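You operate a simulated robot arm through the tools that you are given. There is no shell and no other tool. Be economical: measure what you need, move in short steps, check, and stop when the job is done.

You run a simulated robot arm. Do the job below in one go: nothing can be reset, and whatever is moved stays where it is left.

JOB
Switch the small spectrometer on and send a focused beam through the blue frame.
Fine: frame in the plate's middle row, focus dial to 7 sq, shutter slider open last.

It is judged by the outcome, as a careful person would: the job done as asked, and still so three seconds after it is handed in. It fails if anything else is knocked over, pushed out of place, dropped, spilled or broken.

ROBOT AND FRAMES
A 6-joint arm with a two-finger gripper, fixed in place. Base frame: the origin is at the foot of the arm, x ahead of it, y to its left, z up; the work surface is at about z = 764. Units: mm, rad, N and s.
It reaches about 1298 mm from its shoulder. Its first joint turns from -2.601 to 2.601 rad. Payload 1.57 kg.
The tool frame sits at the grasp point between the pads (the TCP): z along the fingers, y along the line on which they close. The tips reach 21 mm beyond it. Largest opening 70 mm; the body of the gripper starts 50 mm behind the TCP.
Orientation is that of the tool frame in the base frame, as a unit quaternion [w, x, y, z]. With the fingers straight down and closing along the base's y, the tool's x points along the base's -x, its y along +y and its z along -z.

CONTROLS
- The arm moves only by the tool step_arm. Its argument "motion" is a list that holds one entry, the list of rows, each a list of 7 numbers: the shift along the tool's x, y, z in mm, then the turn, a rotation vector about the tool's x, y, z in rad, then the finger opening in mm, from 0 to 70. In form: [[[x, y, z, wx, wy, wz, claw], ...]]. A call has 1 to 20 rows; each row is the pose to reach, as a shift and turn from the pose commanded when the call began, along the tool's axes at that moment. Rows are played at 5 a second. More than 50 mm and 0.15 rad between two rows, or a gripper value outside its range, and nothing of the call is played. A pose out of reach is approached as far as the arm can. The call stops where the force on the tool passes 40 N (or 10 N more than at its start, if that is more) or the arm is blocked; 0.2 s more then pass. Each finger halts on what it meets, pressing with about 30 N; the grip force reading is that of the motor and also rises with nothing between the fingers. The clock runs only during rows and for 0.2 s after the last one: add rows that repeat a pose to give the fingers time. The reply holds the time, the measured pose of the TCP, the force on the tool along the base axes, the opening and the grip force, in the units named above and with some noise, with the torque about the TCP (base axes, N m) and any sound that the robot's microphone picked up, and new pictures: "show" is both (left out), scene, wrist or none.
- Cameras (640 x 400 px; columns grow to the right, rows downward): "scene" is fixed at [398.7, 500.9, 1556.3]; the picture's right is [-0.99, -0.16, 0.00], its down [-0.09, 0.58, -0.81] and it looks along [0.13, -0.80, -0.59] (base axes); focal length 361 px, centre (320, 200). "wrist" rides on the gripper at [79, 4, -81] in the tool frame; the picture's right is [-0.05, 1.00, 0.00], its down [-0.67, -0.04, -0.74] and it looks along [-0.74, -0.04, 0.67] (tool axes); focal length 256 px, centre (320, 200). There is no depth. A picture from a camera that has moved, and an enlarged one, comes with that camera's place and axes in the base frame and with its lens.
- move_column(by): slides the trunk up (or, below 0, down) by that many mm; the arm rides with it, the base frame stays. It gives what a move gives, with no picture.
- close_up(camera, box): a new picture of the part [left, top, right, bottom] of that camera's present view, enlarged. No time passes.
- finish_job(): hands the job in; it is judged then, once.

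Work in short steps. Places have to be worked out from the pictures, the camera data and where the tool is seen: move nearer, look again, correct. Check each grasp and each placing, and mend what went wrong. You have 120 turns and 200 pictures in all, those below and enlarged ones among them. Open the gripper and draw the arm clear of the work before you hand the job in, unless the task says otherwise; then end with one line.

The tools are called by a JSON object that holds its "fn" and its "kwargs". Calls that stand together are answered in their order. step_arm: Moves the arm, as the interface text tells. Its arguments: {"type":"object","properties":{"motion":{"type":"array","items":{"type":"array","items":{"type":"array","items":{"type":"number"}}}},"show":{"type":"string","enum":["both","scene","wrist","none"]}},"required":["motion"]} The other tools are called the same way: move_column (by) slides the trunk up or down; close_up (camera, box) takes an enlarged picture of a part of a camera's view; finish_job () hands the job in.

At the start:

```text
clock: 0.0
ee_pos: [539.4, -461.7, 1177.1]
tcp_rot: [0.0, -0.001, 1.0, 0.0]
wrist_force: [-0.8, -0.4, -0.2]
torque: [0.01, 0.03, 0.03]
gripper_width: 70.0
gripper_force: 0.2
trunk travel left (down, up): [-857.0, 113.0]
```

scene: 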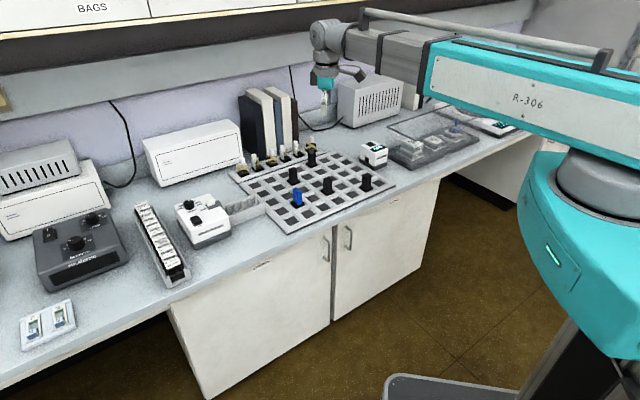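
wrist: 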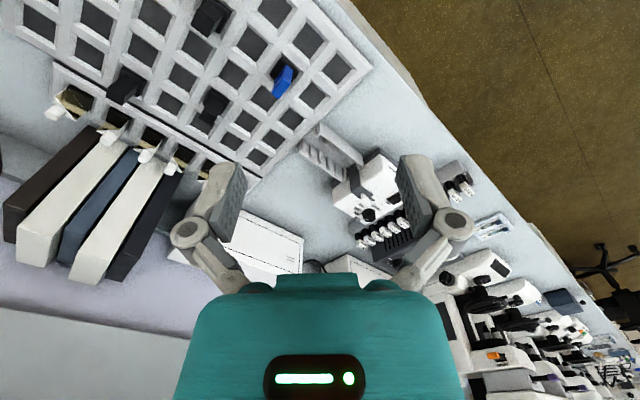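

The scene shows a grid plate with a blue piece and several instruments. I'll enlarge the main areas to identify the spectrometer, dial, slider and frame.

{"fn": "close_up", "kwargs": {"camera": "scene", "box": [220, 130, 420, 255]}}

{"fn": "close_up", "kwargs": {"camera": "scene", "box": [340, 80, 540, 205]}}

{"fn": "close_up", "kwargs": {"camera": "scene", "box": [120, 170, 280, 290]}}

{"fn": "close_up", "kwargs": {"camera": "scene", "box": [0, 190, 160, 360]}}

```text
3.20 times, centred on (320, 192) of scene
camera zoom: at [398.7, 500.9, 1556.3], right [-0.99, -0.16, 0.0], down [-0.09, 0.58, -0.81], along [0.13, -0.8, -0.59], focal length 1154 px, centre (320, 224)
```

zoom: 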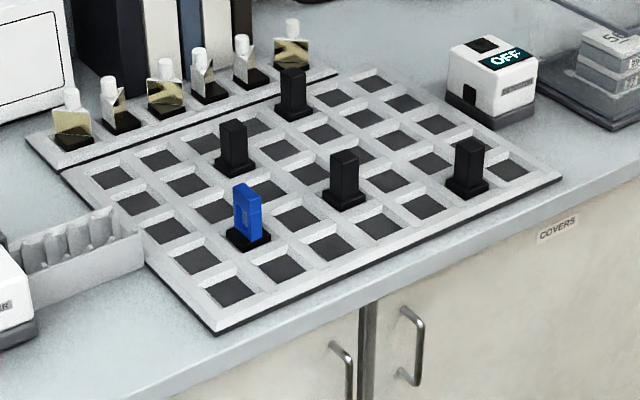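

```text
3.20 times, centred on (440, 142) of scene
camera zoom: at [398.7, 500.9, 1556.3], right [-0.99, -0.16, 0.0], down [-0.09, 0.58, -0.81], along [0.13, -0.8, -0.59], focal length 1154 px, centre (-64, 384)
```

zoom: 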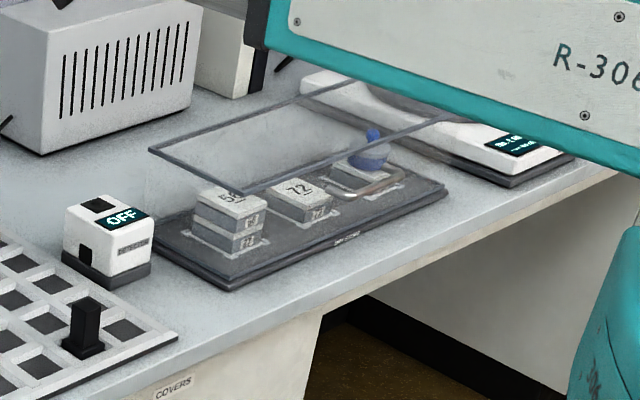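

```text
3.33 times, centred on (200, 230) of scene
camera zoom: at [398.7, 500.9, 1556.3], right [-0.99, -0.16, 0.0], down [-0.09, 0.58, -0.81], along [0.13, -0.8, -0.59], focal length 1202 px, centre (720, 100)
```

zoom: 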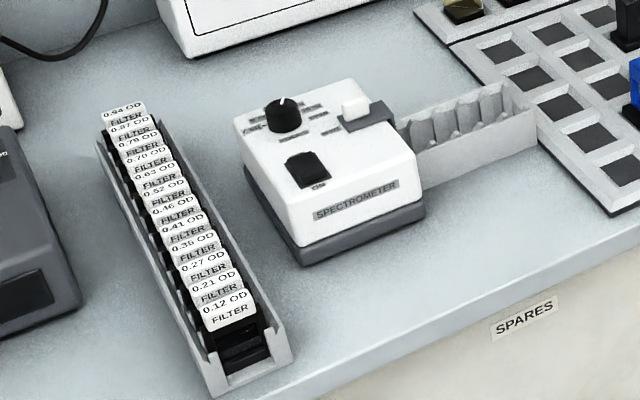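

```text
2.35 times, centred on (80, 275) of scene
camera zoom: at [398.7, 500.9, 1556.3], right [-0.99, -0.16, 0.0], down [-0.09, 0.58, -0.81], along [0.13, -0.8, -0.59], focal length 848 px, centre (885, 24)
```

zoom: 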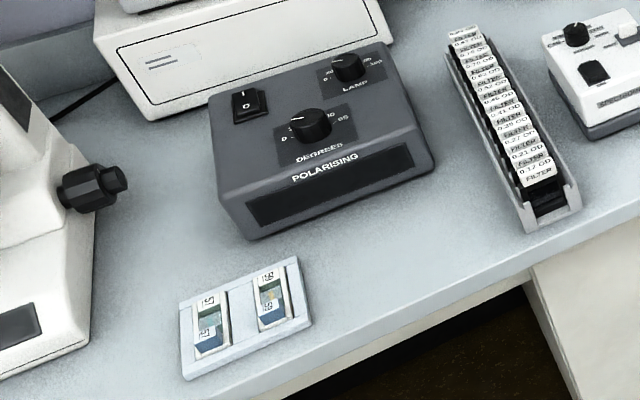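

The plate appears as a 7×5 grid turned about 45° in the base frame. The spectrometer sits at its +x end, near (900,-310), and the detector at the far end. I'll move to a viewing pose for the spectrometer, keeping height and turning the tool to line up with the bench.

{"fn": "step_arm", "kwargs": {"motion": [[[-30, 35, 0, 0, 0, 0.1, 70], [-60, 70, 0, 0, 0, 0.2, 70], [-90, 105, 0, 0, 0, 0.3, 70], [-120, 140, 0, 0, 0, 0.4, 70], [-150, 175, 0, 0, 0, 0.5, 70], [-180, 210, 0, 0, 0, 0.6, 70], [-210, 245, 0, 0, 0, 0.7, 70], [-234, 279, 30, 0, 0, 0.785, 70], [-234, 279, 75, 0, 0, 0.785, 70], [-234, 279, 120, 0, 0, 0.785, 70], [-234, 279, 120, 0, 0, 0.785, 70]]]}}

```text
refused: row 8 steps farther than a row can; nothing moved
```

Row 8 was too long a step, so I'm splitting it.

{"fn": "step_arm", "kwargs": {"motion": [[[-30, 35, 0, 0, 0, 0.1, 70], [-60, 70, 0, 0, 0, 0.2, 70], [-90, 105, 0, 0, 0, 0.3, 70], [-120, 140, 0, 0, 0, 0.4, 70], [-150, 175, 0, 0, 0, 0.5, 70], [-180, 210, 0, 0, 0, 0.6, 70], [-210, 245, 0, 0, 0, 0.7, 70], [-234, 279, 0, 0, 0, 0.785, 70], [-234, 279, 40, 0, 0, 0.785, 70], [-234, 279, 80, 0, 0, 0.785, 70], [-234, 279, 120, 0, 0, 0.785, 70], [-234, 279, 120, 0, 0, 0.785, 70]]]}}

```text
clock: 2.6
ee_pos: [774.7, -182.7, 1176.9]
tcp_rot: [0.0, 0.382, 0.924, 0.0]
wrist_force: [-0.4, -0.1, 0.6]
torque: [0.0, -0.02, 0.01]
gripper_width: 70.2
gripper_force: 0.0
out of reach, approached as far as the arm can: row 9, 10, 11, 12
trunk travel left (down, up): [-857.0, 113.0]
camera wrist: at [720.4, -123.3, 1255.9], right [0.74, 0.67, 0.0], down [0.45, -0.5, 0.74], along [0.5, -0.55, -0.67], focal length 256 px, centre (320, 200)
```

scene: 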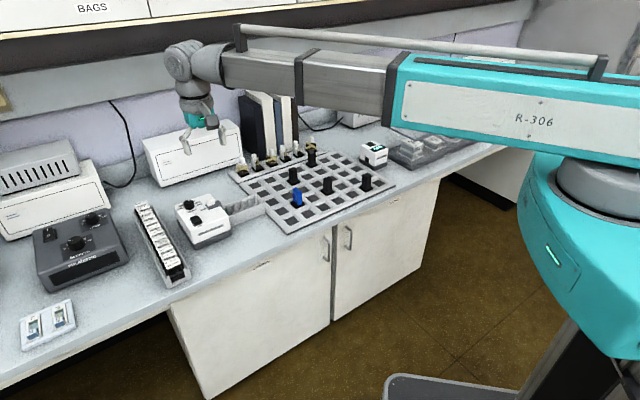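
wrist: 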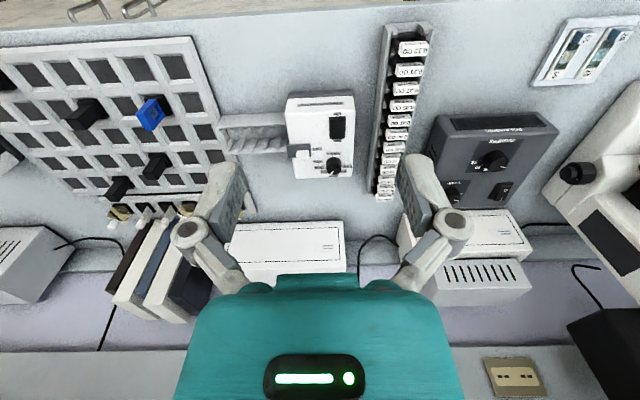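

The arm keeps its height here, so vertical travel comes from the trunk. The view is good, and I'll lower the trunk to see the labels.

{"fn": "move_column", "kwargs": {"by": -180}}

{"fn": "close_up", "kwargs": {"camera": "wrist", "box": [200, 70, 400, 195]}}

{"fn": "close_up", "kwargs": {"camera": "wrist", "box": [0, 20, 320, 220]}}

```text
clock: 4.6
ee_pos: [774.2, -183.0, 995.7]
tcp_rot: [0.0, 0.382, 0.924, 0.0]
wrist_force: [0.6, -0.2, -0.8]
torque: [0.01, 0.0, 0.01]
gripper_width: 70.1
gripper_force: 0.0
trunk travel left (down, up): [-677.0, 293.0]
```

```text
3.20 times, centred on (300, 132) of wrist
camera zoom: at [720.4, -123.1, 1075.9], right [0.74, 0.67, 0.0], down [0.45, -0.5, 0.74], along [0.5, -0.55, -0.67], focal length 819 px, centre (384, 416)
```

zoom: 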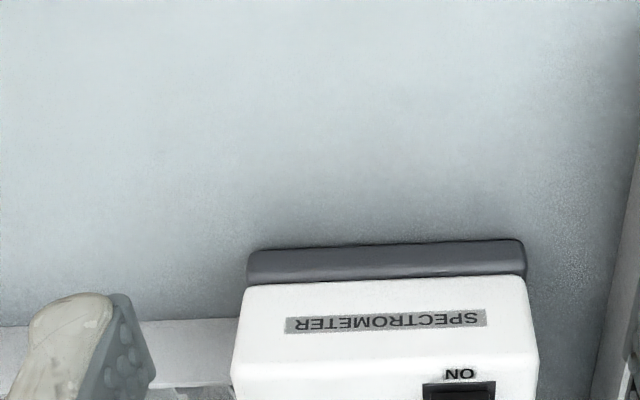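

```text
2.00 times, centred on (160, 120) of wrist
camera zoom: at [720.4, -123.1, 1075.9], right [0.74, 0.67, 0.0], down [0.45, -0.5, 0.74], along [0.5, -0.55, -0.67], focal length 512 px, centre (640, 360)
```

zoom: 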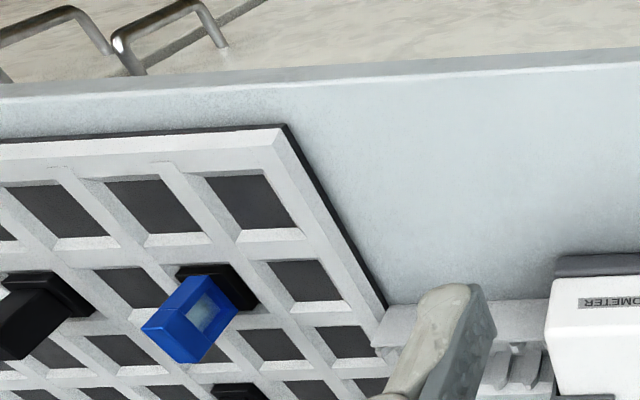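

Now the spectrometer should be lower in the wrist view, so I'll enlarge it there.

{"fn": "close_up", "kwargs": {"camera": "wrist", "box": [200, 130, 420, 267]}}

{"fn": "close_up", "kwargs": {"camera": "wrist", "box": [0, 0, 640, 400]}}

```text
2.91 times, centred on (310, 198) of wrist
camera zoom: at [720.4, -123.1, 1075.9], right [0.74, 0.67, 0.0], down [0.45, -0.5, 0.74], along [0.5, -0.55, -0.67], focal length 745 px, centre (349, 204)
```

zoom: 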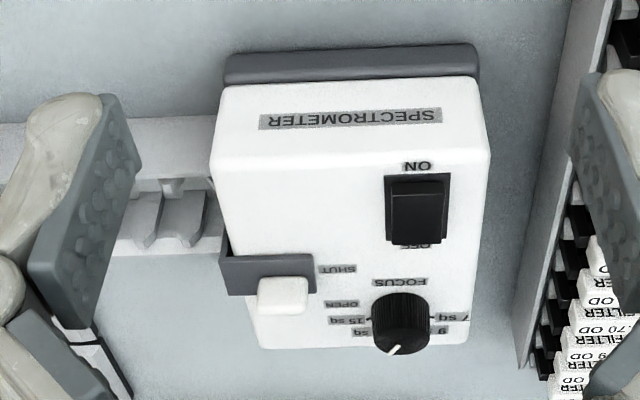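

```text
1.00 times, centred on (320, 200) of wrist (not enlarged: the box is as wide or as high as the picture)
camera zoom: at [720.4, -123.1, 1075.9], right [0.74, 0.67, 0.0], down [0.45, -0.5, 0.74], along [0.5, -0.55, -0.67], focal length 256 px, centre (320, 200)
```

zoom: 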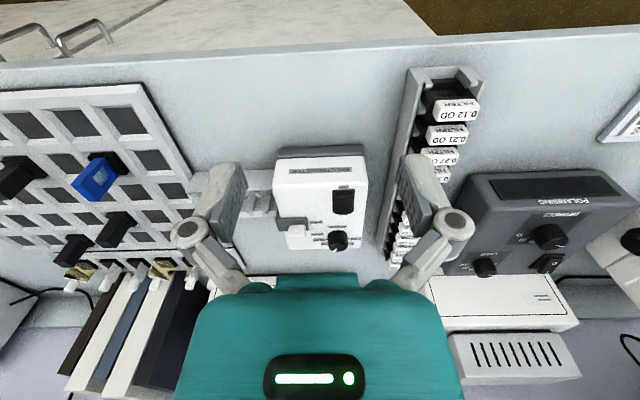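

The dial has "7 sq / 9 / 15 sq…" marks, and the slider has SHUT and OPEN. From two views the dial top is at about (973,-360,851) and the switch at about (917,-293,847). I'll go closer to read the labels.

{"fn": "move_column", "kwargs": {"by": -70}}

{"fn": "step_arm", "kwargs": {"motion": [[[-40, 8, 0, 0, 0, 0, 70], [-80, 15, 0, 0, 0, 0, 70], [-110, 20, 0, 0, 0, 0, 70], [-110, 20, 0, 0, 0, 0, 70]]], "show": "wrist"}}

```text
clock: 5.7
ee_pos: [773.5, -182.1, 926.5]
tcp_rot: [0.0, 0.383, 0.924, 0.0]
wrist_force: [0.4, -0.3, 0.4]
torque: [0.0, 0.02, -0.05]
gripper_width: 69.9
gripper_force: 0.0
trunk travel left (down, up): [-607.0, 363.0]
```

```text
clock: 6.7
ee_pos: [864.3, -247.1, 926.4]
tcp_rot: [0.0, 0.382, 0.924, 0.0]
wrist_force: [0.6, -0.5, -0.3]
torque: [0.01, 0.01, 0.02]
gripper_width: 69.9
gripper_force: 0.1
trunk travel left (down, up): [-607.0, 363.0]
camera wrist: at [812.1, -186.6, 1005.7], right [0.74, 0.67, 0.0], down [0.45, -0.5, 0.74], along [0.5, -0.55, -0.67], focal length 256 px, centre (320, 200)
```

wrist: 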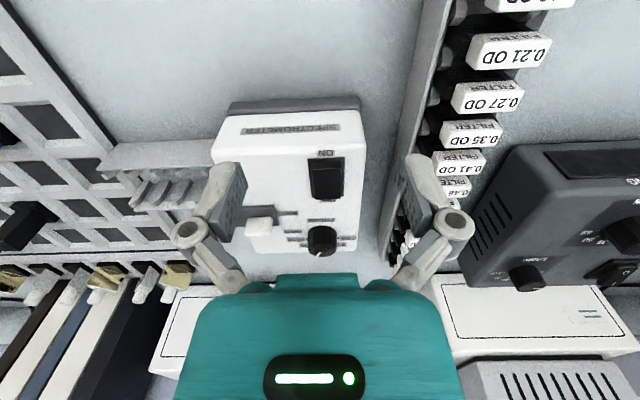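

{"fn": "close_up", "kwargs": {"camera": "wrist", "box": [260, 195, 380, 270]}}

{"fn": "close_up", "kwargs": {"camera": "wrist", "box": [200, 140, 360, 240]}}

```text
5.33 times, centred on (320, 232) of wrist
camera zoom: at [812.1, -186.6, 1005.7], right [0.74, 0.67, 0.0], down [0.45, -0.5, 0.74], along [0.5, -0.55, -0.67], focal length 1365 px, centre (320, 27)
```

zoom: 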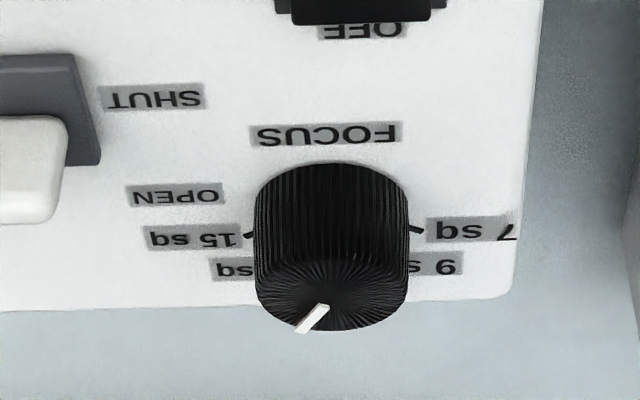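

```text
4.00 times, centred on (280, 190) of wrist
camera zoom: at [812.1, -186.6, 1005.7], right [0.74, 0.67, 0.0], down [0.45, -0.5, 0.74], along [0.5, -0.55, -0.67], focal length 1024 px, centre (480, 240)
```

zoom: 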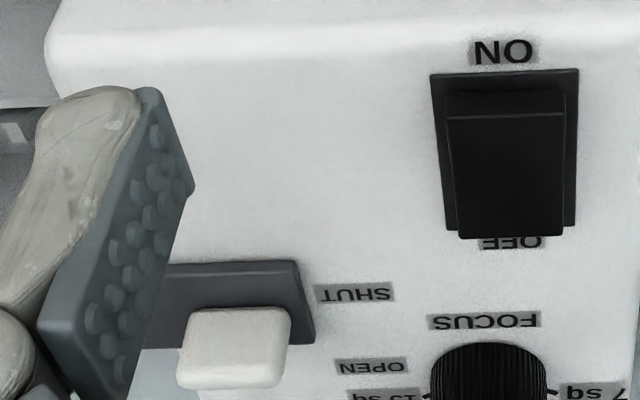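

In an upright view the dial reads 7 sq on the left, then 9, another mark, and 15 sq on the right. The pointer is just right of the back, so reaching 7 needs about 100° counterclockwise. The slider state is unclear, so I'll check it from the scene camera.

{"fn": "close_up", "kwargs": {"camera": "scene", "box": [170, 185, 250, 235]}}

{"fn": "step_arm", "kwargs": {"motion": [[[0, -40, 0, 0, 0, 0, 70], [0, -80, 0, 0, 0, 0, 70], [0, -80, 0, 0, 0, 0, 70]]], "show": "wrist"}}

```text
8.00 times, centred on (210, 210) of scene
camera zoom: at [398.7, 500.9, 1556.3], right [-0.99, -0.16, 0.0], down [-0.09, 0.58, -0.81], along [0.13, -0.8, -0.59], focal length 2885 px, centre (1200, 120)
```

zoom: 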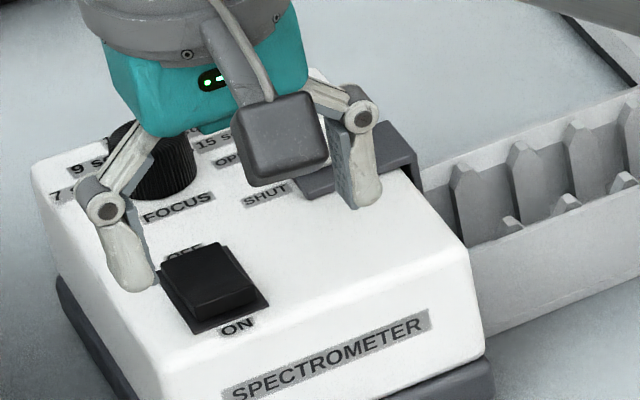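

```text
clock: 7.5
ee_pos: [809.5, -302.2, 925.9]
tcp_rot: [0.001, 0.382, 0.924, 0.0]
wrist_force: [0.7, -0.9, -0.1]
torque: [0.0, -0.03, 0.01]
gripper_width: 70.2
gripper_force: 0.1
trunk travel left (down, up): [-607.0, 363.0]
camera wrist: at [756.2, -242.6, 1005.9], right [0.74, 0.67, 0.0], down [0.45, -0.5, 0.74], along [0.5, -0.55, -0.67], focal length 256 px, centre (320, 200)
```

wrist: 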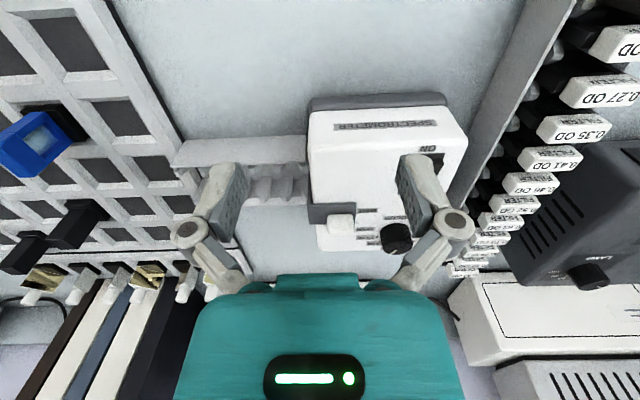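

{"fn": "close_up", "kwargs": {"camera": "wrist", "box": [290, 180, 410, 260]}}

{"fn": "close_up", "kwargs": {"camera": "wrist", "box": [160, 90, 350, 220]}}

{"fn": "close_up", "kwargs": {"camera": "scene", "box": [170, 185, 250, 235]}}

```text
5.00 times, centred on (350, 220) of wrist
camera zoom: at [756.2, -242.6, 1005.9], right [0.74, 0.67, 0.0], down [0.45, -0.5, 0.74], along [0.5, -0.55, -0.67], focal length 1280 px, centre (170, 100)
```

zoom: 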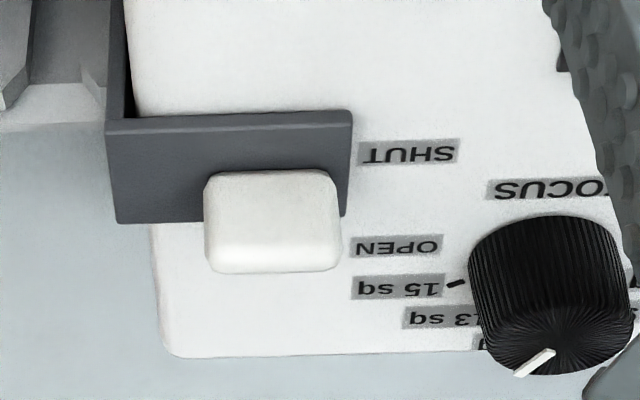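

```text
3.08 times, centred on (255, 155) of wrist
camera zoom: at [756.2, -242.6, 1005.9], right [0.74, 0.67, 0.0], down [0.45, -0.5, 0.74], along [0.5, -0.55, -0.67], focal length 788 px, centre (520, 338)
```

zoom: 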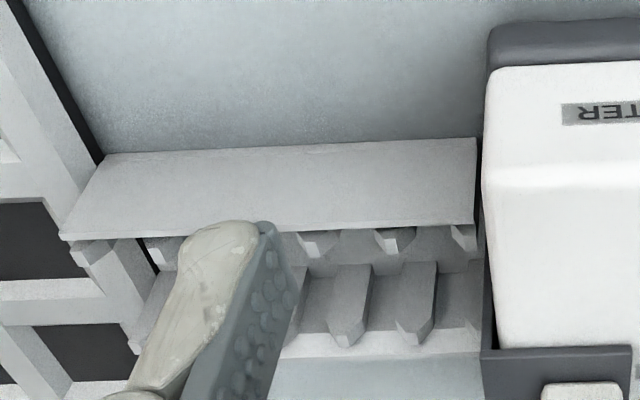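

```text
8.00 times, centred on (210, 210) of scene
camera zoom: at [398.7, 500.9, 1556.3], right [-0.99, -0.16, 0.0], down [-0.09, 0.58, -0.81], along [0.13, -0.8, -0.59], focal length 2885 px, centre (1200, 120)
```

zoom: 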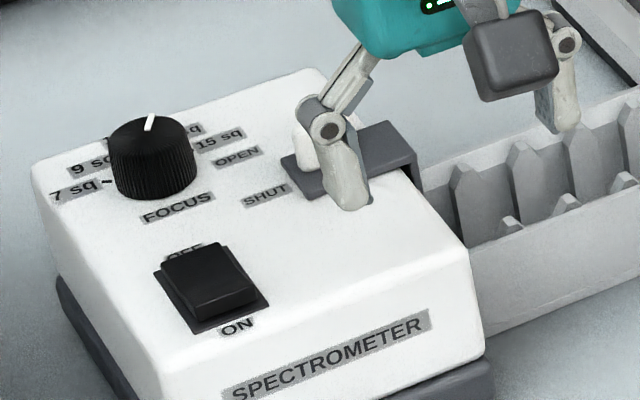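

The shutter is at SHUT, the dial sits near 13 sq, and the rocker's ON end is at the front. I'll close the fingers, go above the ON end at about (908,-284), and test whether the arm itself can move in z.

{"fn": "step_arm", "kwargs": {"motion": [[[-20, 28, 0, 0, 0, 0, 40], [-40, 56, 0, 0, 0, 0, 10], [-57, 82, 0, 0, 0, 0, 0], [-57, 82, 0, 0, 0, 0, 0], [-57, 82, 10, 0, 0, 0, 0], [-57, 82, 20, 0, 0, 0, 0], [-57, 82, 20, 0, 0, 0, 0]]]}}

```text
clock: 9.1
ee_pos: [906.8, -284.9, 926.5]
tcp_rot: [-0.001, 0.383, 0.924, 0.0]
wrist_force: [0.4, -0.1, 0.0]
torque: [-0.03, 0.02, -0.01]
gripper_width: 0.0
gripper_force: 28.6
out of reach, approached as far as the arm can: row 5, 6, 7
trunk travel left (down, up): [-607.0, 363.0]
camera wrist: at [853.7, -224.7, 1005.8], right [0.74, 0.67, 0.0], down [0.45, -0.5, 0.74], along [0.5, -0.55, -0.67], focal length 256 px, centre (320, 200)
```

scene: 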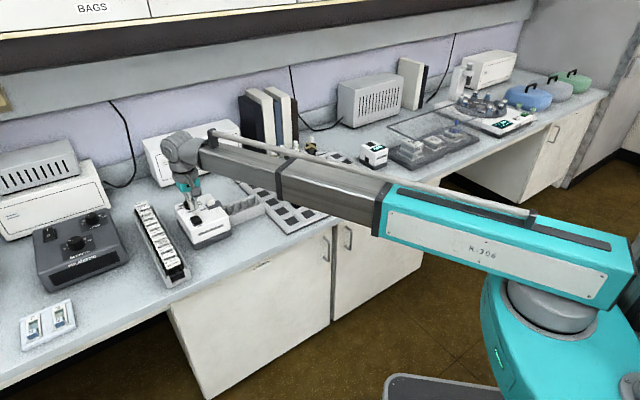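
wrist: 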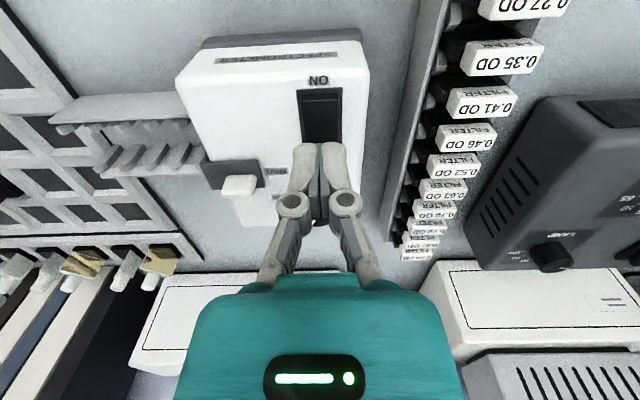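

The arm is planar, so all height changes go through the column. The fingertips project onto the ON end of the rocker, about 8 mm behind its front edge, so I'll lower the column in stages.

{"fn": "move_column", "kwargs": {"by": -46}}

{"fn": "close_up", "kwargs": {"camera": "wrist", "box": [220, 60, 420, 185]}}

```text
clock: 10.0
ee_pos: [906.2, -285.0, 879.6]
tcp_rot: [0.0, 0.383, 0.924, 0.0]
wrist_force: [-0.7, -0.2, 0.5]
torque: [0.0, 0.01, 0.01]
gripper_width: 0.0
gripper_force: 28.2
trunk travel left (down, up): [-561.0, 409.0]
```

```text
3.20 times, centred on (320, 122) of wrist
camera zoom: at [853.5, -224.7, 959.8], right [0.74, 0.67, 0.0], down [0.45, -0.5, 0.75], along [0.5, -0.55, -0.67], focal length 819 px, centre (320, 448)
```

zoom: 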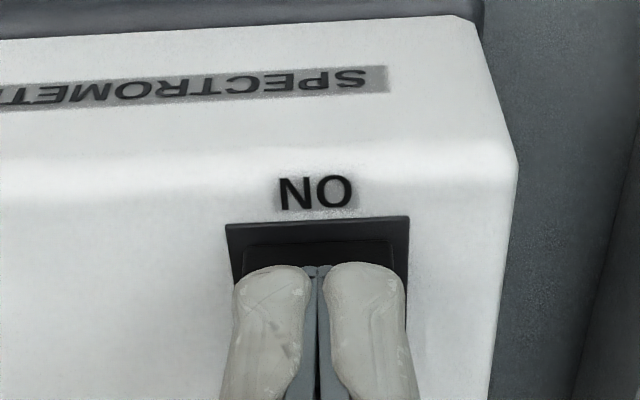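

Aligned over the ON end with the tips at about z 858. Continuing down in small steps.

{"fn": "move_column", "kwargs": {"by": -6}}

{"fn": "move_column", "kwargs": {"by": -3}}

{"fn": "move_column", "kwargs": {"by": -2}}

{"fn": "close_up", "kwargs": {"camera": "wrist", "box": [220, 60, 420, 185]}}

```text
clock: 10.5
ee_pos: [907.3, -284.9, 874.6]
tcp_rot: [0.001, 0.383, 0.924, 0.001]
wrist_force: [0.1, -0.8, 1.3]
torque: [0.02, -0.02, 0.01]
gripper_width: 6.0
gripper_force: 28.3
trunk travel left (down, up): [-555.0, 415.0]
```

```text
clock: 11.0
ee_pos: [907.1, -285.6, 871.8]
tcp_rot: [0.0, 0.383, 0.924, 0.0]
wrist_force: [4.1, -1.1, 13.9]
torque: [-0.11, -0.15, 0.02]
gripper_width: 6.0
gripper_force: 28.3
trunk travel left (down, up): [-552.0, 418.0]
```

```text
clock: 11.7
ee_pos: [904.9, -284.1, 870.6]
tcp_rot: [0.003, 0.381, 0.924, 0.0]
wrist_force: [0.5, 1.3, 26.6]
torque: [-0.12, -0.13, -0.08]
gripper_width: 6.1
gripper_force: 28.8
trunk travel left (down, up): [-551.0, 419.0]
stopped: the force on the tool passed its limit at 41 N (the readings are from after the stop); the commanded pose is now the measured one
```

```text
3.20 times, centred on (320, 122) of wrist
camera zoom: at [852.6, -224.3, 951.4], right [0.74, 0.67, 0.0], down [0.44, -0.49, 0.75], along [0.5, -0.55, -0.66], focal length 819 px, centre (320, 448)
```

zoom: 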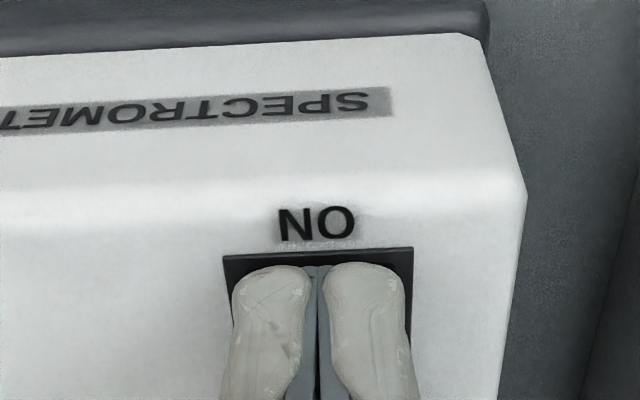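

The force rose to 41 N with the tips at z≈850. I'll lift and check whether the rocker flipped.

{"fn": "move_column", "kwargs": {"by": 40}}

{"fn": "step_arm", "kwargs": {"motion": [[[40, 0, 0, 0, 0, 0, 0], [60, 0, 0, 0, 0, 0, 0], [60, 0, 0, 0, 0, 0, 0]]], "show": "wrist"}}

{"fn": "close_up", "kwargs": {"camera": "wrist", "box": [220, 120, 420, 245]}}

{"fn": "close_up", "kwargs": {"camera": "scene", "box": [170, 185, 250, 235]}}

```text
clock: 12.5
ee_pos: [908.2, -284.3, 908.6]
tcp_rot: [0.001, 0.383, 0.924, 0.0]
wrist_force: [0.0, -0.1, 0.3]
torque: [0.02, 0.0, -0.04]
gripper_width: 0.1
gripper_force: 28.6
trunk travel left (down, up): [-591.0, 379.0]
```

```text
clock: 13.3
ee_pos: [864.7, -242.8, 909.1]
tcp_rot: [0.001, 0.383, 0.924, 0.001]
wrist_force: [-0.2, -0.7, -0.9]
torque: [-0.02, 0.03, -0.01]
gripper_width: 0.1
gripper_force: 28.4
trunk travel left (down, up): [-591.0, 379.0]
camera wrist: at [810.9, -182.7, 989.2], right [0.74, 0.67, 0.0], down [0.44, -0.49, 0.75], along [0.5, -0.55, -0.67], focal length 256 px, centre (320, 200)
```

wrist: 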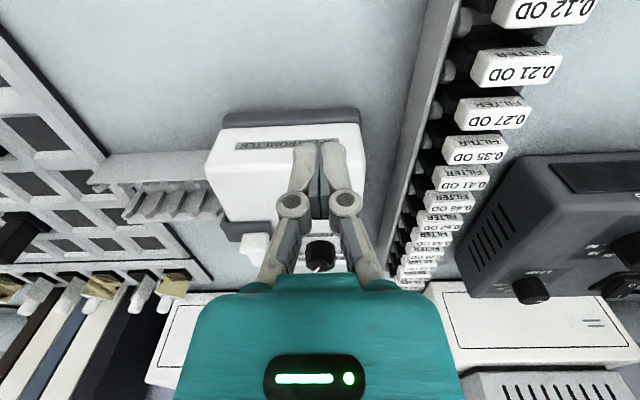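

```text
3.20 times, centred on (320, 182) of wrist
camera zoom: at [810.9, -182.7, 989.2], right [0.74, 0.67, 0.0], down [0.44, -0.49, 0.75], along [0.5, -0.55, -0.67], focal length 819 px, centre (320, 256)
```

zoom: 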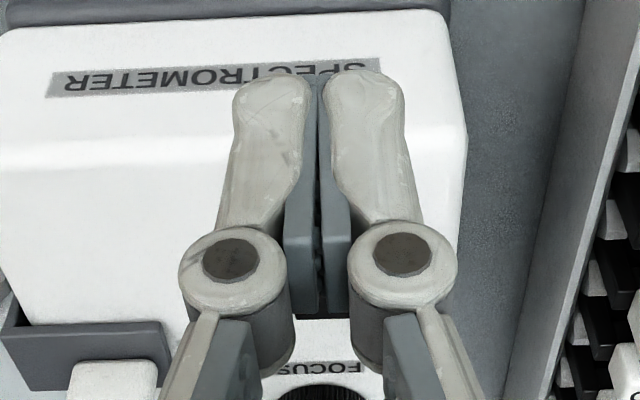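

```text
8.00 times, centred on (210, 210) of scene
camera zoom: at [398.7, 500.9, 1556.3], right [-0.99, -0.16, 0.0], down [-0.09, 0.58, -0.81], along [0.13, -0.8, -0.59], focal length 2885 px, centre (1200, 120)
```

zoom: 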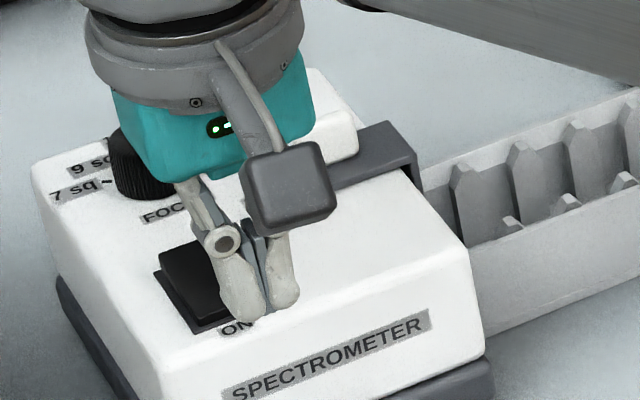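

The rear of the rocker looks raised now. I'll slide the gripper aside to confirm, opening it on the way.

{"fn": "step_arm", "kwargs": {"motion": [[[0, -40, 0, 0, 0, 0, 0], [0, -80, 0, 0, 0, 0, 0], [20, -100, 0, 0, 0, 0, 45], [20, -100, 0, 0, 0, 0, 45]]], "show": "none"}}

{"fn": "close_up", "kwargs": {"camera": "scene", "box": [170, 185, 250, 235]}}

{"fn": "close_up", "kwargs": {"camera": "scene", "box": [340, 130, 420, 180]}}

```text
clock: 14.3
ee_pos: [779.6, -298.2, 909.0]
tcp_rot: [0.001, 0.382, 0.924, -0.001]
wrist_force: [-0.2, 0.4, -0.6]
torque: [-0.02, 0.0, 0.0]
gripper_width: 45.0
gripper_force: 0.2
trunk travel left (down, up): [-591.0, 379.0]
```

```text
8.00 times, centred on (210, 210) of scene
camera zoom: at [398.7, 500.9, 1556.3], right [-0.99, -0.16, 0.0], down [-0.09, 0.58, -0.81], along [0.13, -0.8, -0.59], focal length 2885 px, centre (1200, 120)
```

zoom: 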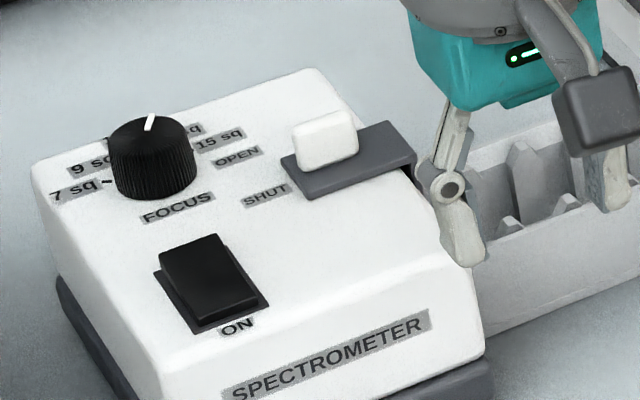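

```text
8.00 times, centred on (380, 155) of scene
camera zoom: at [398.7, 500.9, 1556.3], right [-0.99, -0.16, 0.0], down [-0.09, 0.58, -0.81], along [0.13, -0.8, -0.59], focal length 2885 px, centre (-160, 560)
```

zoom: 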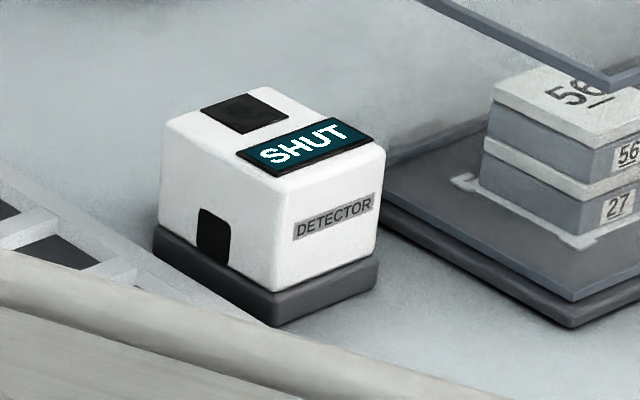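

The spectrometer is on, and the detector now reads SHUT. Next is the dial at about (974,-362), so I'll hover over it with the fingers opened to 45 mm.

{"fn": "step_arm", "kwargs": {"motion": [[[-45, 20, 0, 0, 0, 0, 45], [-90, 40, 0, 0, 0, 0, 45], [-135, 65, 0, 0, 0, 0, 45], [-170, 85, 0, 0, 0, 0, 45], [-183, 92, 0, 0, 0, 0, 45], [-183, 92, 0, 0, 0, 0, 45]]], "show": "wrist"}}

{"fn": "close_up", "kwargs": {"camera": "wrist", "box": [240, 90, 400, 190]}}

{"fn": "close_up", "kwargs": {"camera": "scene", "box": [150, 175, 230, 225]}}

```text
refused: row 3 steps farther than a row can; nothing moved
```

```text
4.00 times, centred on (320, 140) of wrist
camera zoom: at [726.3, -238.7, 989.3], right [0.74, 0.67, 0.0], down [0.44, -0.49, 0.75], along [0.5, -0.55, -0.67], focal length 1024 px, centre (320, 440)
```

zoom: 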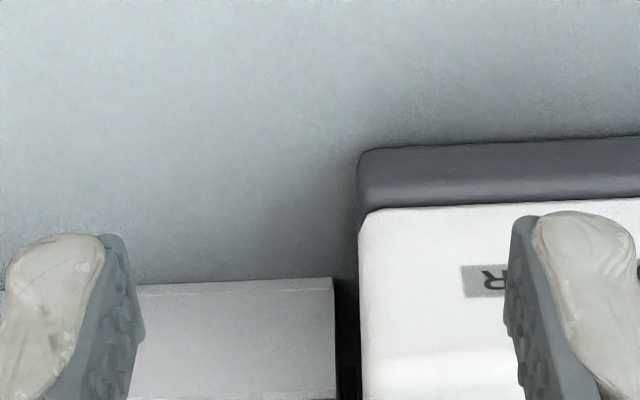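

```text
8.00 times, centred on (190, 200) of scene
camera zoom: at [398.7, 500.9, 1556.3], right [-0.99, -0.16, 0.0], down [-0.09, 0.58, -0.81], along [0.13, -0.8, -0.59], focal length 2885 px, centre (1360, 200)
```

zoom: 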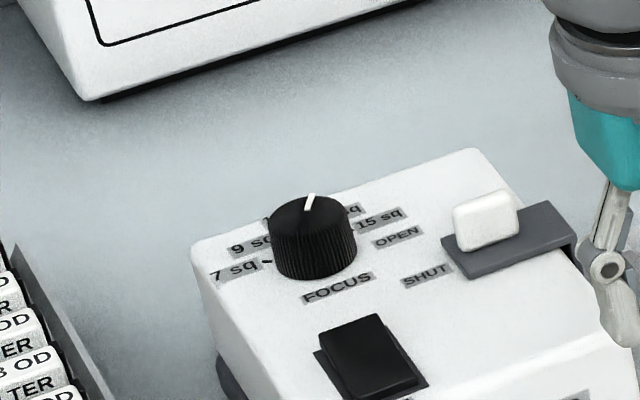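

That step was too long, so I'm redoing it with even steps.

{"fn": "step_arm", "kwargs": {"motion": [[[-37, 18, 0, 0, 0, 0, 45], [-74, 37, 0, 0, 0, 0, 45], [-111, 55, 0, 0, 0, 0, 45], [-148, 74, 0, 0, 0, 0, 45], [-183, 92, 0, 0, 0, 0, 45], [-183, 92, 0, 0, 0, 0, 45]]], "show": "wrist"}}

{"fn": "close_up", "kwargs": {"camera": "wrist", "box": [240, 90, 400, 190]}}

{"fn": "close_up", "kwargs": {"camera": "scene", "box": [150, 175, 230, 225]}}

```text
clock: 15.7
ee_pos: [973.3, -363.2, 910.3]
tcp_rot: [0.001, 0.383, 0.924, 0.001]
wrist_force: [0.2, 0.5, -0.5]
torque: [-0.02, 0.01, -0.02]
gripper_width: 44.8
gripper_force: 0.1
trunk travel left (down, up): [-591.0, 379.0]
camera wrist: at [919.7, -304.5, 989.0], right [0.74, 0.67, 0.0], down [0.44, -0.5, 0.75], along [0.5, -0.55, -0.67], focal length 256 px, centre (320, 200)
```

wrist: 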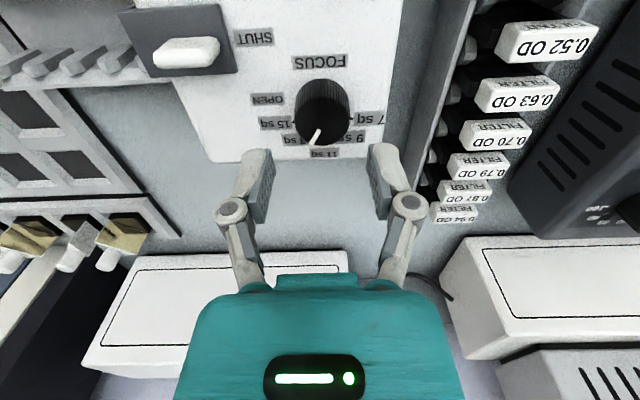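

```text
4.00 times, centred on (320, 140) of wrist
camera zoom: at [919.7, -304.5, 989.0], right [0.74, 0.67, 0.0], down [0.44, -0.5, 0.75], along [0.5, -0.55, -0.67], focal length 1024 px, centre (320, 440)
```

zoom: 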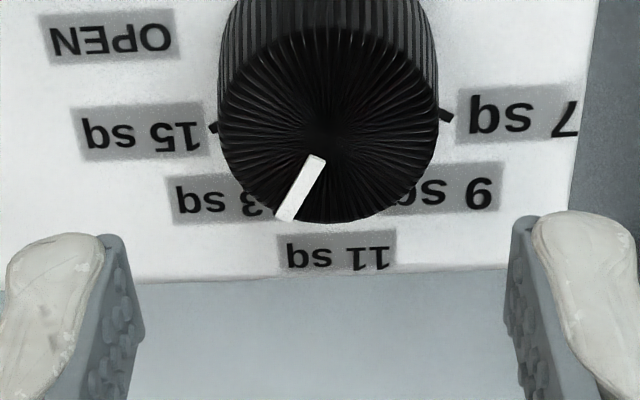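

```text
8.00 times, centred on (190, 200) of scene
camera zoom: at [398.7, 500.9, 1556.3], right [-0.99, -0.16, 0.0], down [-0.09, 0.58, -0.81], along [0.13, -0.8, -0.59], focal length 2885 px, centre (1360, 200)
```

zoom: 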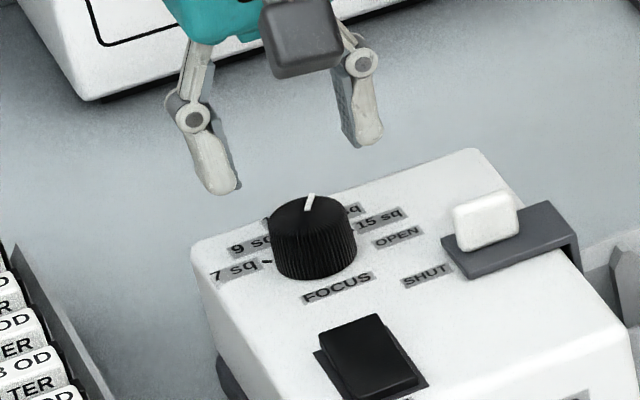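

The dial centre lines up with the TCP to within about 1 mm. The marks are spaced 30° apart and the pointer is on 13, so 7 is 90° counterclockwise. I'll pre-turn the tool +0.8 rad, then lower around the dial.

{"fn": "step_arm", "kwargs": {"motion": [[[0, 1, 0, 0, 0, 0.13, 45], [0, 1, 0, 0, 0, 0.27, 45], [0, 1, 0, 0, 0, 0.4, 45], [0, 1, 0, 0, 0, 0.53, 45], [0, 1, 0, 0, 0, 0.67, 45], [0, 1, 0, 0, 0, 0.8, 45], [0, 1, 0, 0, 0, 0.8, 45]]], "show": "wrist"}}

{"fn": "move_column", "kwargs": {"by": -30}}

{"fn": "close_up", "kwargs": {"camera": "wrist", "box": [220, 80, 420, 205]}}

{"fn": "close_up", "kwargs": {"camera": "scene", "box": [150, 175, 230, 225]}}

```text
clock: 17.3
ee_pos: [976.3, -362.1, 908.5]
tcp_rot: [0.001, 0.712, 0.702, 0.0]
wrist_force: [-0.4, 0.4, -1.2]
torque: [0.02, 0.02, -0.01]
gripper_width: 45.1
gripper_force: 0.1
trunk travel left (down, up): [-591.0, 379.0]
camera wrist: at [981.2, -282.2, 989.2], right [1.0, -0.07, 0.0], down [-0.05, -0.66, 0.75], along [-0.05, -0.74, -0.67], focal length 256 px, centre (320, 200)
```

wrist: 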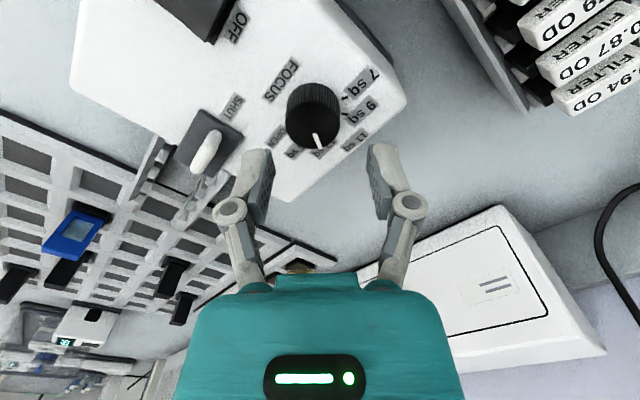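

```text
clock: 18.0
ee_pos: [976.3, -362.4, 878.9]
tcp_rot: [0.002, 0.712, 0.702, 0.0]
wrist_force: [-0.2, 0.2, 0.2]
torque: [0.02, 0.01, 0.05]
gripper_width: 45.1
gripper_force: 0.1
trunk travel left (down, up): [-561.0, 409.0]
```

```text
3.20 times, centred on (320, 142) of wrist
camera zoom: at [980.9, -282.2, 959.3], right [1.0, -0.07, 0.0], down [-0.05, -0.66, 0.75], along [-0.05, -0.74, -0.67], focal length 819 px, centre (320, 384)
```

zoom: 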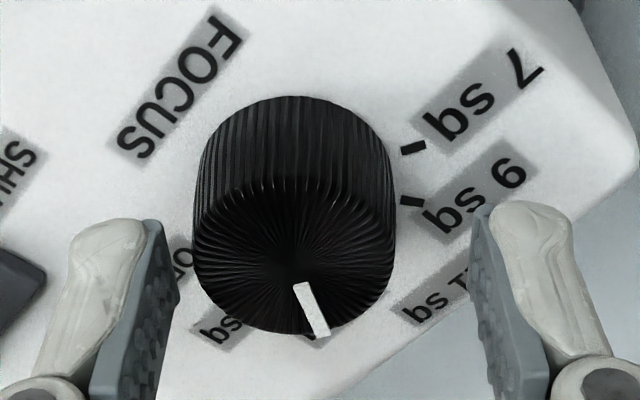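

```text
8.00 times, centred on (190, 200) of scene
camera zoom: at [398.7, 500.9, 1556.3], right [-0.99, -0.16, 0.0], down [-0.09, 0.58, -0.81], along [0.13, -0.8, -0.59], focal length 2885 px, centre (1360, 200)
```

zoom: 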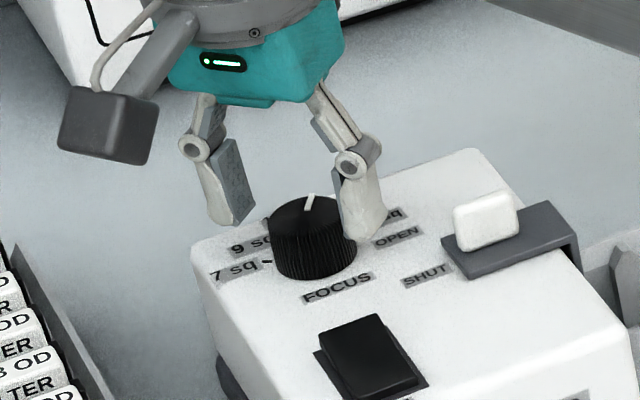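

Combining the views, the dial centre comes out at about (971,-360) with its top near z 865, so I'm about 5 mm off in x. I'll shift, lower a little more, and re-check.

{"fn": "step_arm", "kwargs": {"motion": [[[2, -5, 0, 0, 0, 0, 45], [2, -5, 0, 0, 0, 0, 45]]], "show": "none"}}

{"fn": "move_column", "kwargs": {"by": -10}}

{"fn": "close_up", "kwargs": {"camera": "wrist", "box": [220, 80, 420, 205]}}

{"fn": "close_up", "kwargs": {"camera": "scene", "box": [150, 175, 230, 225]}}

```text
clock: 18.6
ee_pos: [971.7, -360.3, 879.1]
tcp_rot: [0.002, 0.712, 0.702, 0.0]
wrist_force: [-0.1, -0.1, -0.8]
torque: [-0.01, 0.0, -0.01]
gripper_width: 45.2
gripper_force: 0.2
trunk travel left (down, up): [-561.0, 409.0]
```

```text
clock: 19.2
ee_pos: [971.8, -360.2, 868.7]
tcp_rot: [0.0, 0.712, 0.702, 0.0]
wrist_force: [-0.6, 0.0, -0.2]
torque: [-0.02, 0.0, -0.03]
gripper_width: 45.0
gripper_force: 0.0
trunk travel left (down, up): [-551.0, 419.0]
```

```text
3.20 times, centred on (320, 142) of wrist
camera zoom: at [976.2, -280.3, 949.3], right [1.0, -0.07, 0.0], down [-0.05, -0.66, 0.75], along [-0.05, -0.74, -0.67], focal length 819 px, centre (320, 384)
```

zoom: 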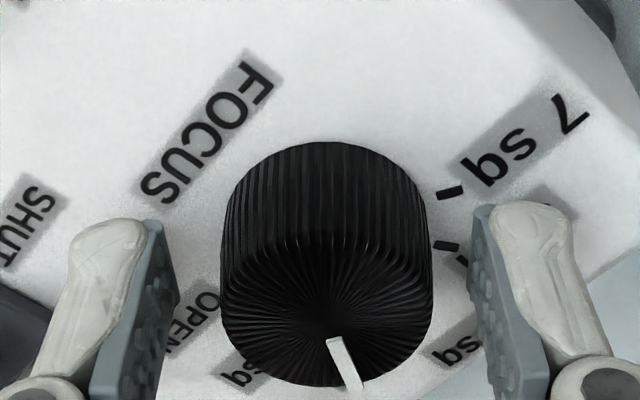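

```text
8.00 times, centred on (190, 200) of scene
camera zoom: at [398.7, 500.9, 1556.3], right [-0.99, -0.16, 0.0], down [-0.09, 0.58, -0.81], along [0.13, -0.8, -0.59], focal length 2885 px, centre (1360, 200)
```

zoom: 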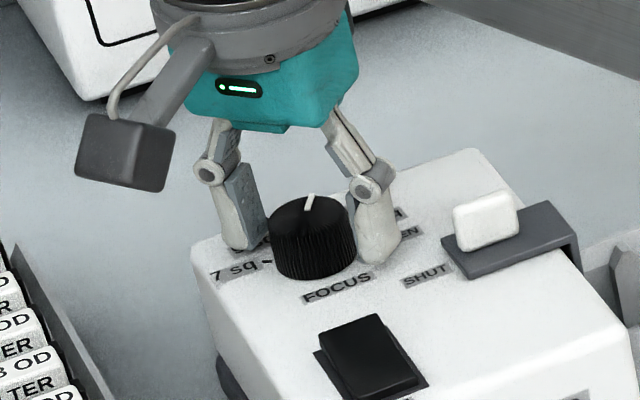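

The fingers are well centred around the dial. I'll grip and turn -1.57 rad about the tool axis, which is counterclockwise from above.

{"fn": "step_arm", "kwargs": {"motion": [[[0, 0, 0, 0, 0, 0, 28], [0, 0, 0, 0, 0, 0, 28], [0, 0, 0, 0, 0, 0, 28], [0, 0, 0, 0, 0, -0.13, 28], [0, 0, 0, 0, 0, -0.26, 28], [0, 0, 0, 0, 0, -0.39, 28], [0, 0, 0, 0, 0, -0.52, 28], [0, 0, 0, 0, 0, -0.65, 28], [0, 0, 0, 0, 0, -0.78, 28], [0, 0, 0, 0, 0, -0.91, 28], [0, 0, 0, 0, 0, -1.04, 28], [0, 0, 0, 0, 0, -1.17, 28], [0, 0, 0, 0, 0, -1.3, 28], [0, 0, 0, 0, 0, -1.44, 28], [0, 0, 0, 0, 0, -1.57, 28], [0, 0, 0, 0, 0, -1.57, 28]]], "show": "wrist"}}

{"fn": "close_up", "kwargs": {"camera": "scene", "box": [150, 175, 230, 225]}}

{"fn": "close_up", "kwargs": {"camera": "wrist", "box": [220, 80, 420, 205]}}

```text
clock: 22.6
ee_pos: [970.0, -360.3, 870.8]
tcp_rot: [0.001, 0.007, 1.0, -0.001]
wrist_force: [-5.4, -7.7, -2.7]
torque: [-0.15, -0.74, 0.0]
gripper_width: 31.0
gripper_force: 32.5
trunk travel left (down, up): [-551.0, 419.0]
camera wrist: at [890.6, -355.2, 949.1], right [0.07, 1.0, 0.0], down [0.66, -0.04, 0.75], along [0.74, -0.05, -0.67], focal length 256 px, centre (320, 200)
```

wrist: 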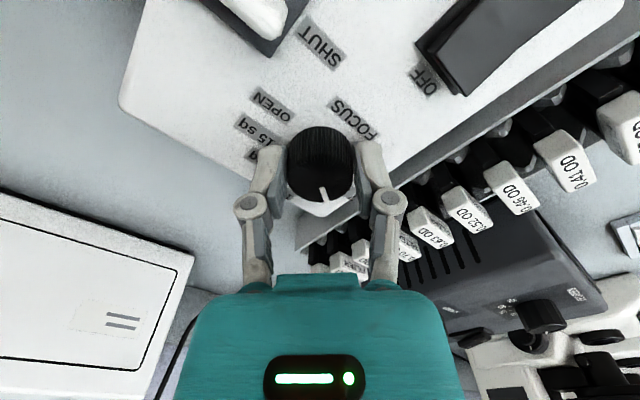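

```text
8.00 times, centred on (190, 200) of scene
camera zoom: at [398.7, 500.9, 1556.3], right [-0.99, -0.16, 0.0], down [-0.09, 0.58, -0.81], along [0.13, -0.8, -0.59], focal length 2885 px, centre (1360, 200)
```

zoom: 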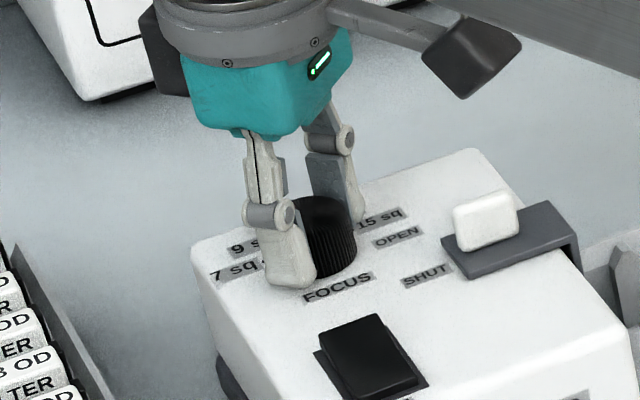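

```text
3.20 times, centred on (320, 142) of wrist
camera zoom: at [890.6, -355.2, 949.1], right [0.07, 1.0, 0.0], down [0.66, -0.04, 0.75], along [0.74, -0.05, -0.67], focal length 819 px, centre (320, 384)
```

zoom: 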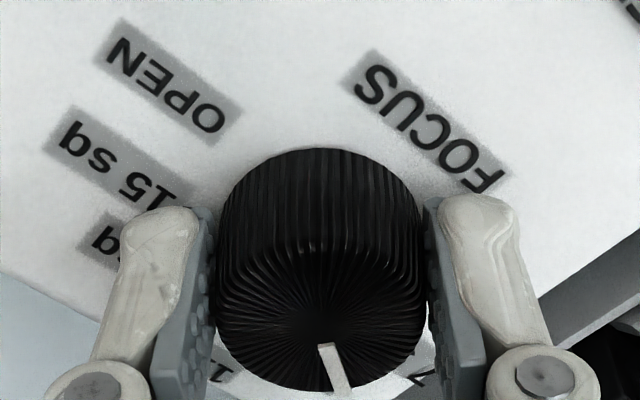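

The dial turned with the gripper. I'll release it, lift clear, and look at the pointer.

{"fn": "step_arm", "kwargs": {"motion": [[[0, 0, 0, 0, 0, 0, 45], [0, 0, 0, 0, 0, 0, 45], [0, 0, 0, 0, 0, 0, 45]]], "show": "none"}}

{"fn": "move_column", "kwargs": {"by": 60}}

{"fn": "step_arm", "kwargs": {"motion": [[[10, 0, 0, 0, 0, 0.13, 45], [20, 0, 0, 0, 0, 0.26, 45], [30, 0, 0, 0, 0, 0.39, 45], [35, 0, 0, 0, 0, 0.52, 45], [35, 0, 0, 0, 0, 0.65, 45], [35, 0, 0, 0, 0, 0.77, 45], [35, 0, 0, 0, 0, 0.77, 45]]], "show": "wrist"}}

{"fn": "close_up", "kwargs": {"camera": "scene", "box": [150, 175, 230, 225]}}

```text
clock: 23.4
ee_pos: [971.2, -359.5, 869.0]
tcp_rot: [0.0, 0.007, 1.0, -0.001]
wrist_force: [1.1, -1.0, 0.0]
torque: [0.03, -0.02, -0.01]
gripper_width: 45.1
gripper_force: 0.1
trunk travel left (down, up): [-551.0, 419.0]
```

```text
clock: 24.4
ee_pos: [972.2, -360.3, 930.5]
tcp_rot: [0.001, 0.008, 1.0, -0.001]
wrist_force: [0.2, 0.6, -0.1]
torque: [0.01, -0.02, 0.03]
gripper_width: 45.0
gripper_force: 0.1
trunk travel left (down, up): [-611.0, 359.0]
```

```text
clock: 26.0
ee_pos: [937.0, -359.9, 930.0]
tcp_rot: [0.001, 0.383, 0.924, 0.001]
wrist_force: [0.2, -0.3, 0.7]
torque: [-0.02, 0.01, 0.01]
gripper_width: 45.1
gripper_force: 0.1
trunk travel left (down, up): [-611.0, 359.0]
camera wrist: at [883.2, -300.2, 1009.1], right [0.74, 0.67, 0.0], down [0.44, -0.5, 0.75], along [0.5, -0.56, -0.67], focal length 256 px, centre (320, 200)
```

wrist: 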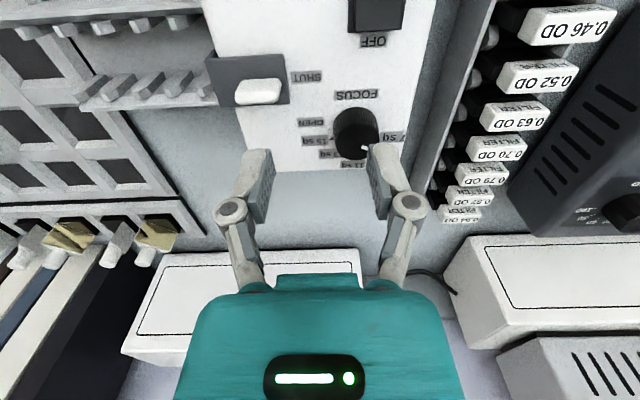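

```text
8.00 times, centred on (190, 200) of scene
camera zoom: at [398.7, 500.9, 1556.3], right [-0.99, -0.16, 0.0], down [-0.09, 0.58, -0.81], along [0.13, -0.8, -0.59], focal length 2885 px, centre (1360, 200)
```

zoom: 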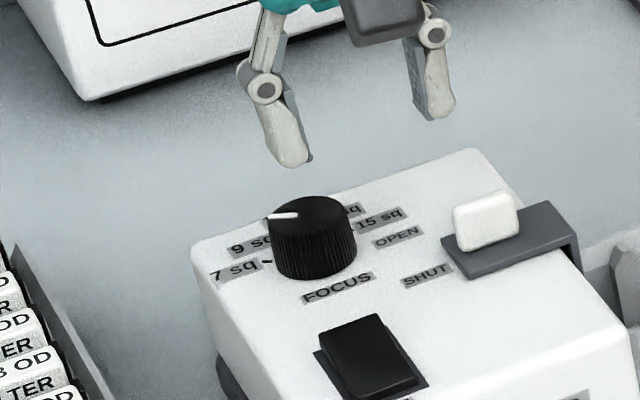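

{"fn": "close_up", "kwargs": {"camera": "wrist", "box": [300, 85, 420, 175]}}

```text
4.44 times, centred on (360, 130) of wrist
camera zoom: at [883.2, -300.2, 1009.1], right [0.74, 0.67, 0.0], down [0.44, -0.5, 0.75], along [0.5, -0.56, -0.67], focal length 1138 px, centre (142, 511)
```

zoom: 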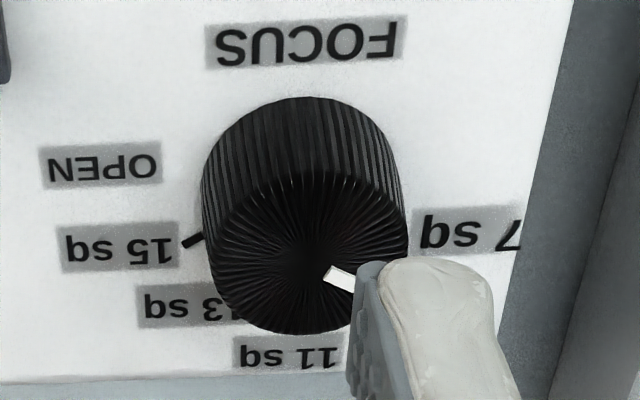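

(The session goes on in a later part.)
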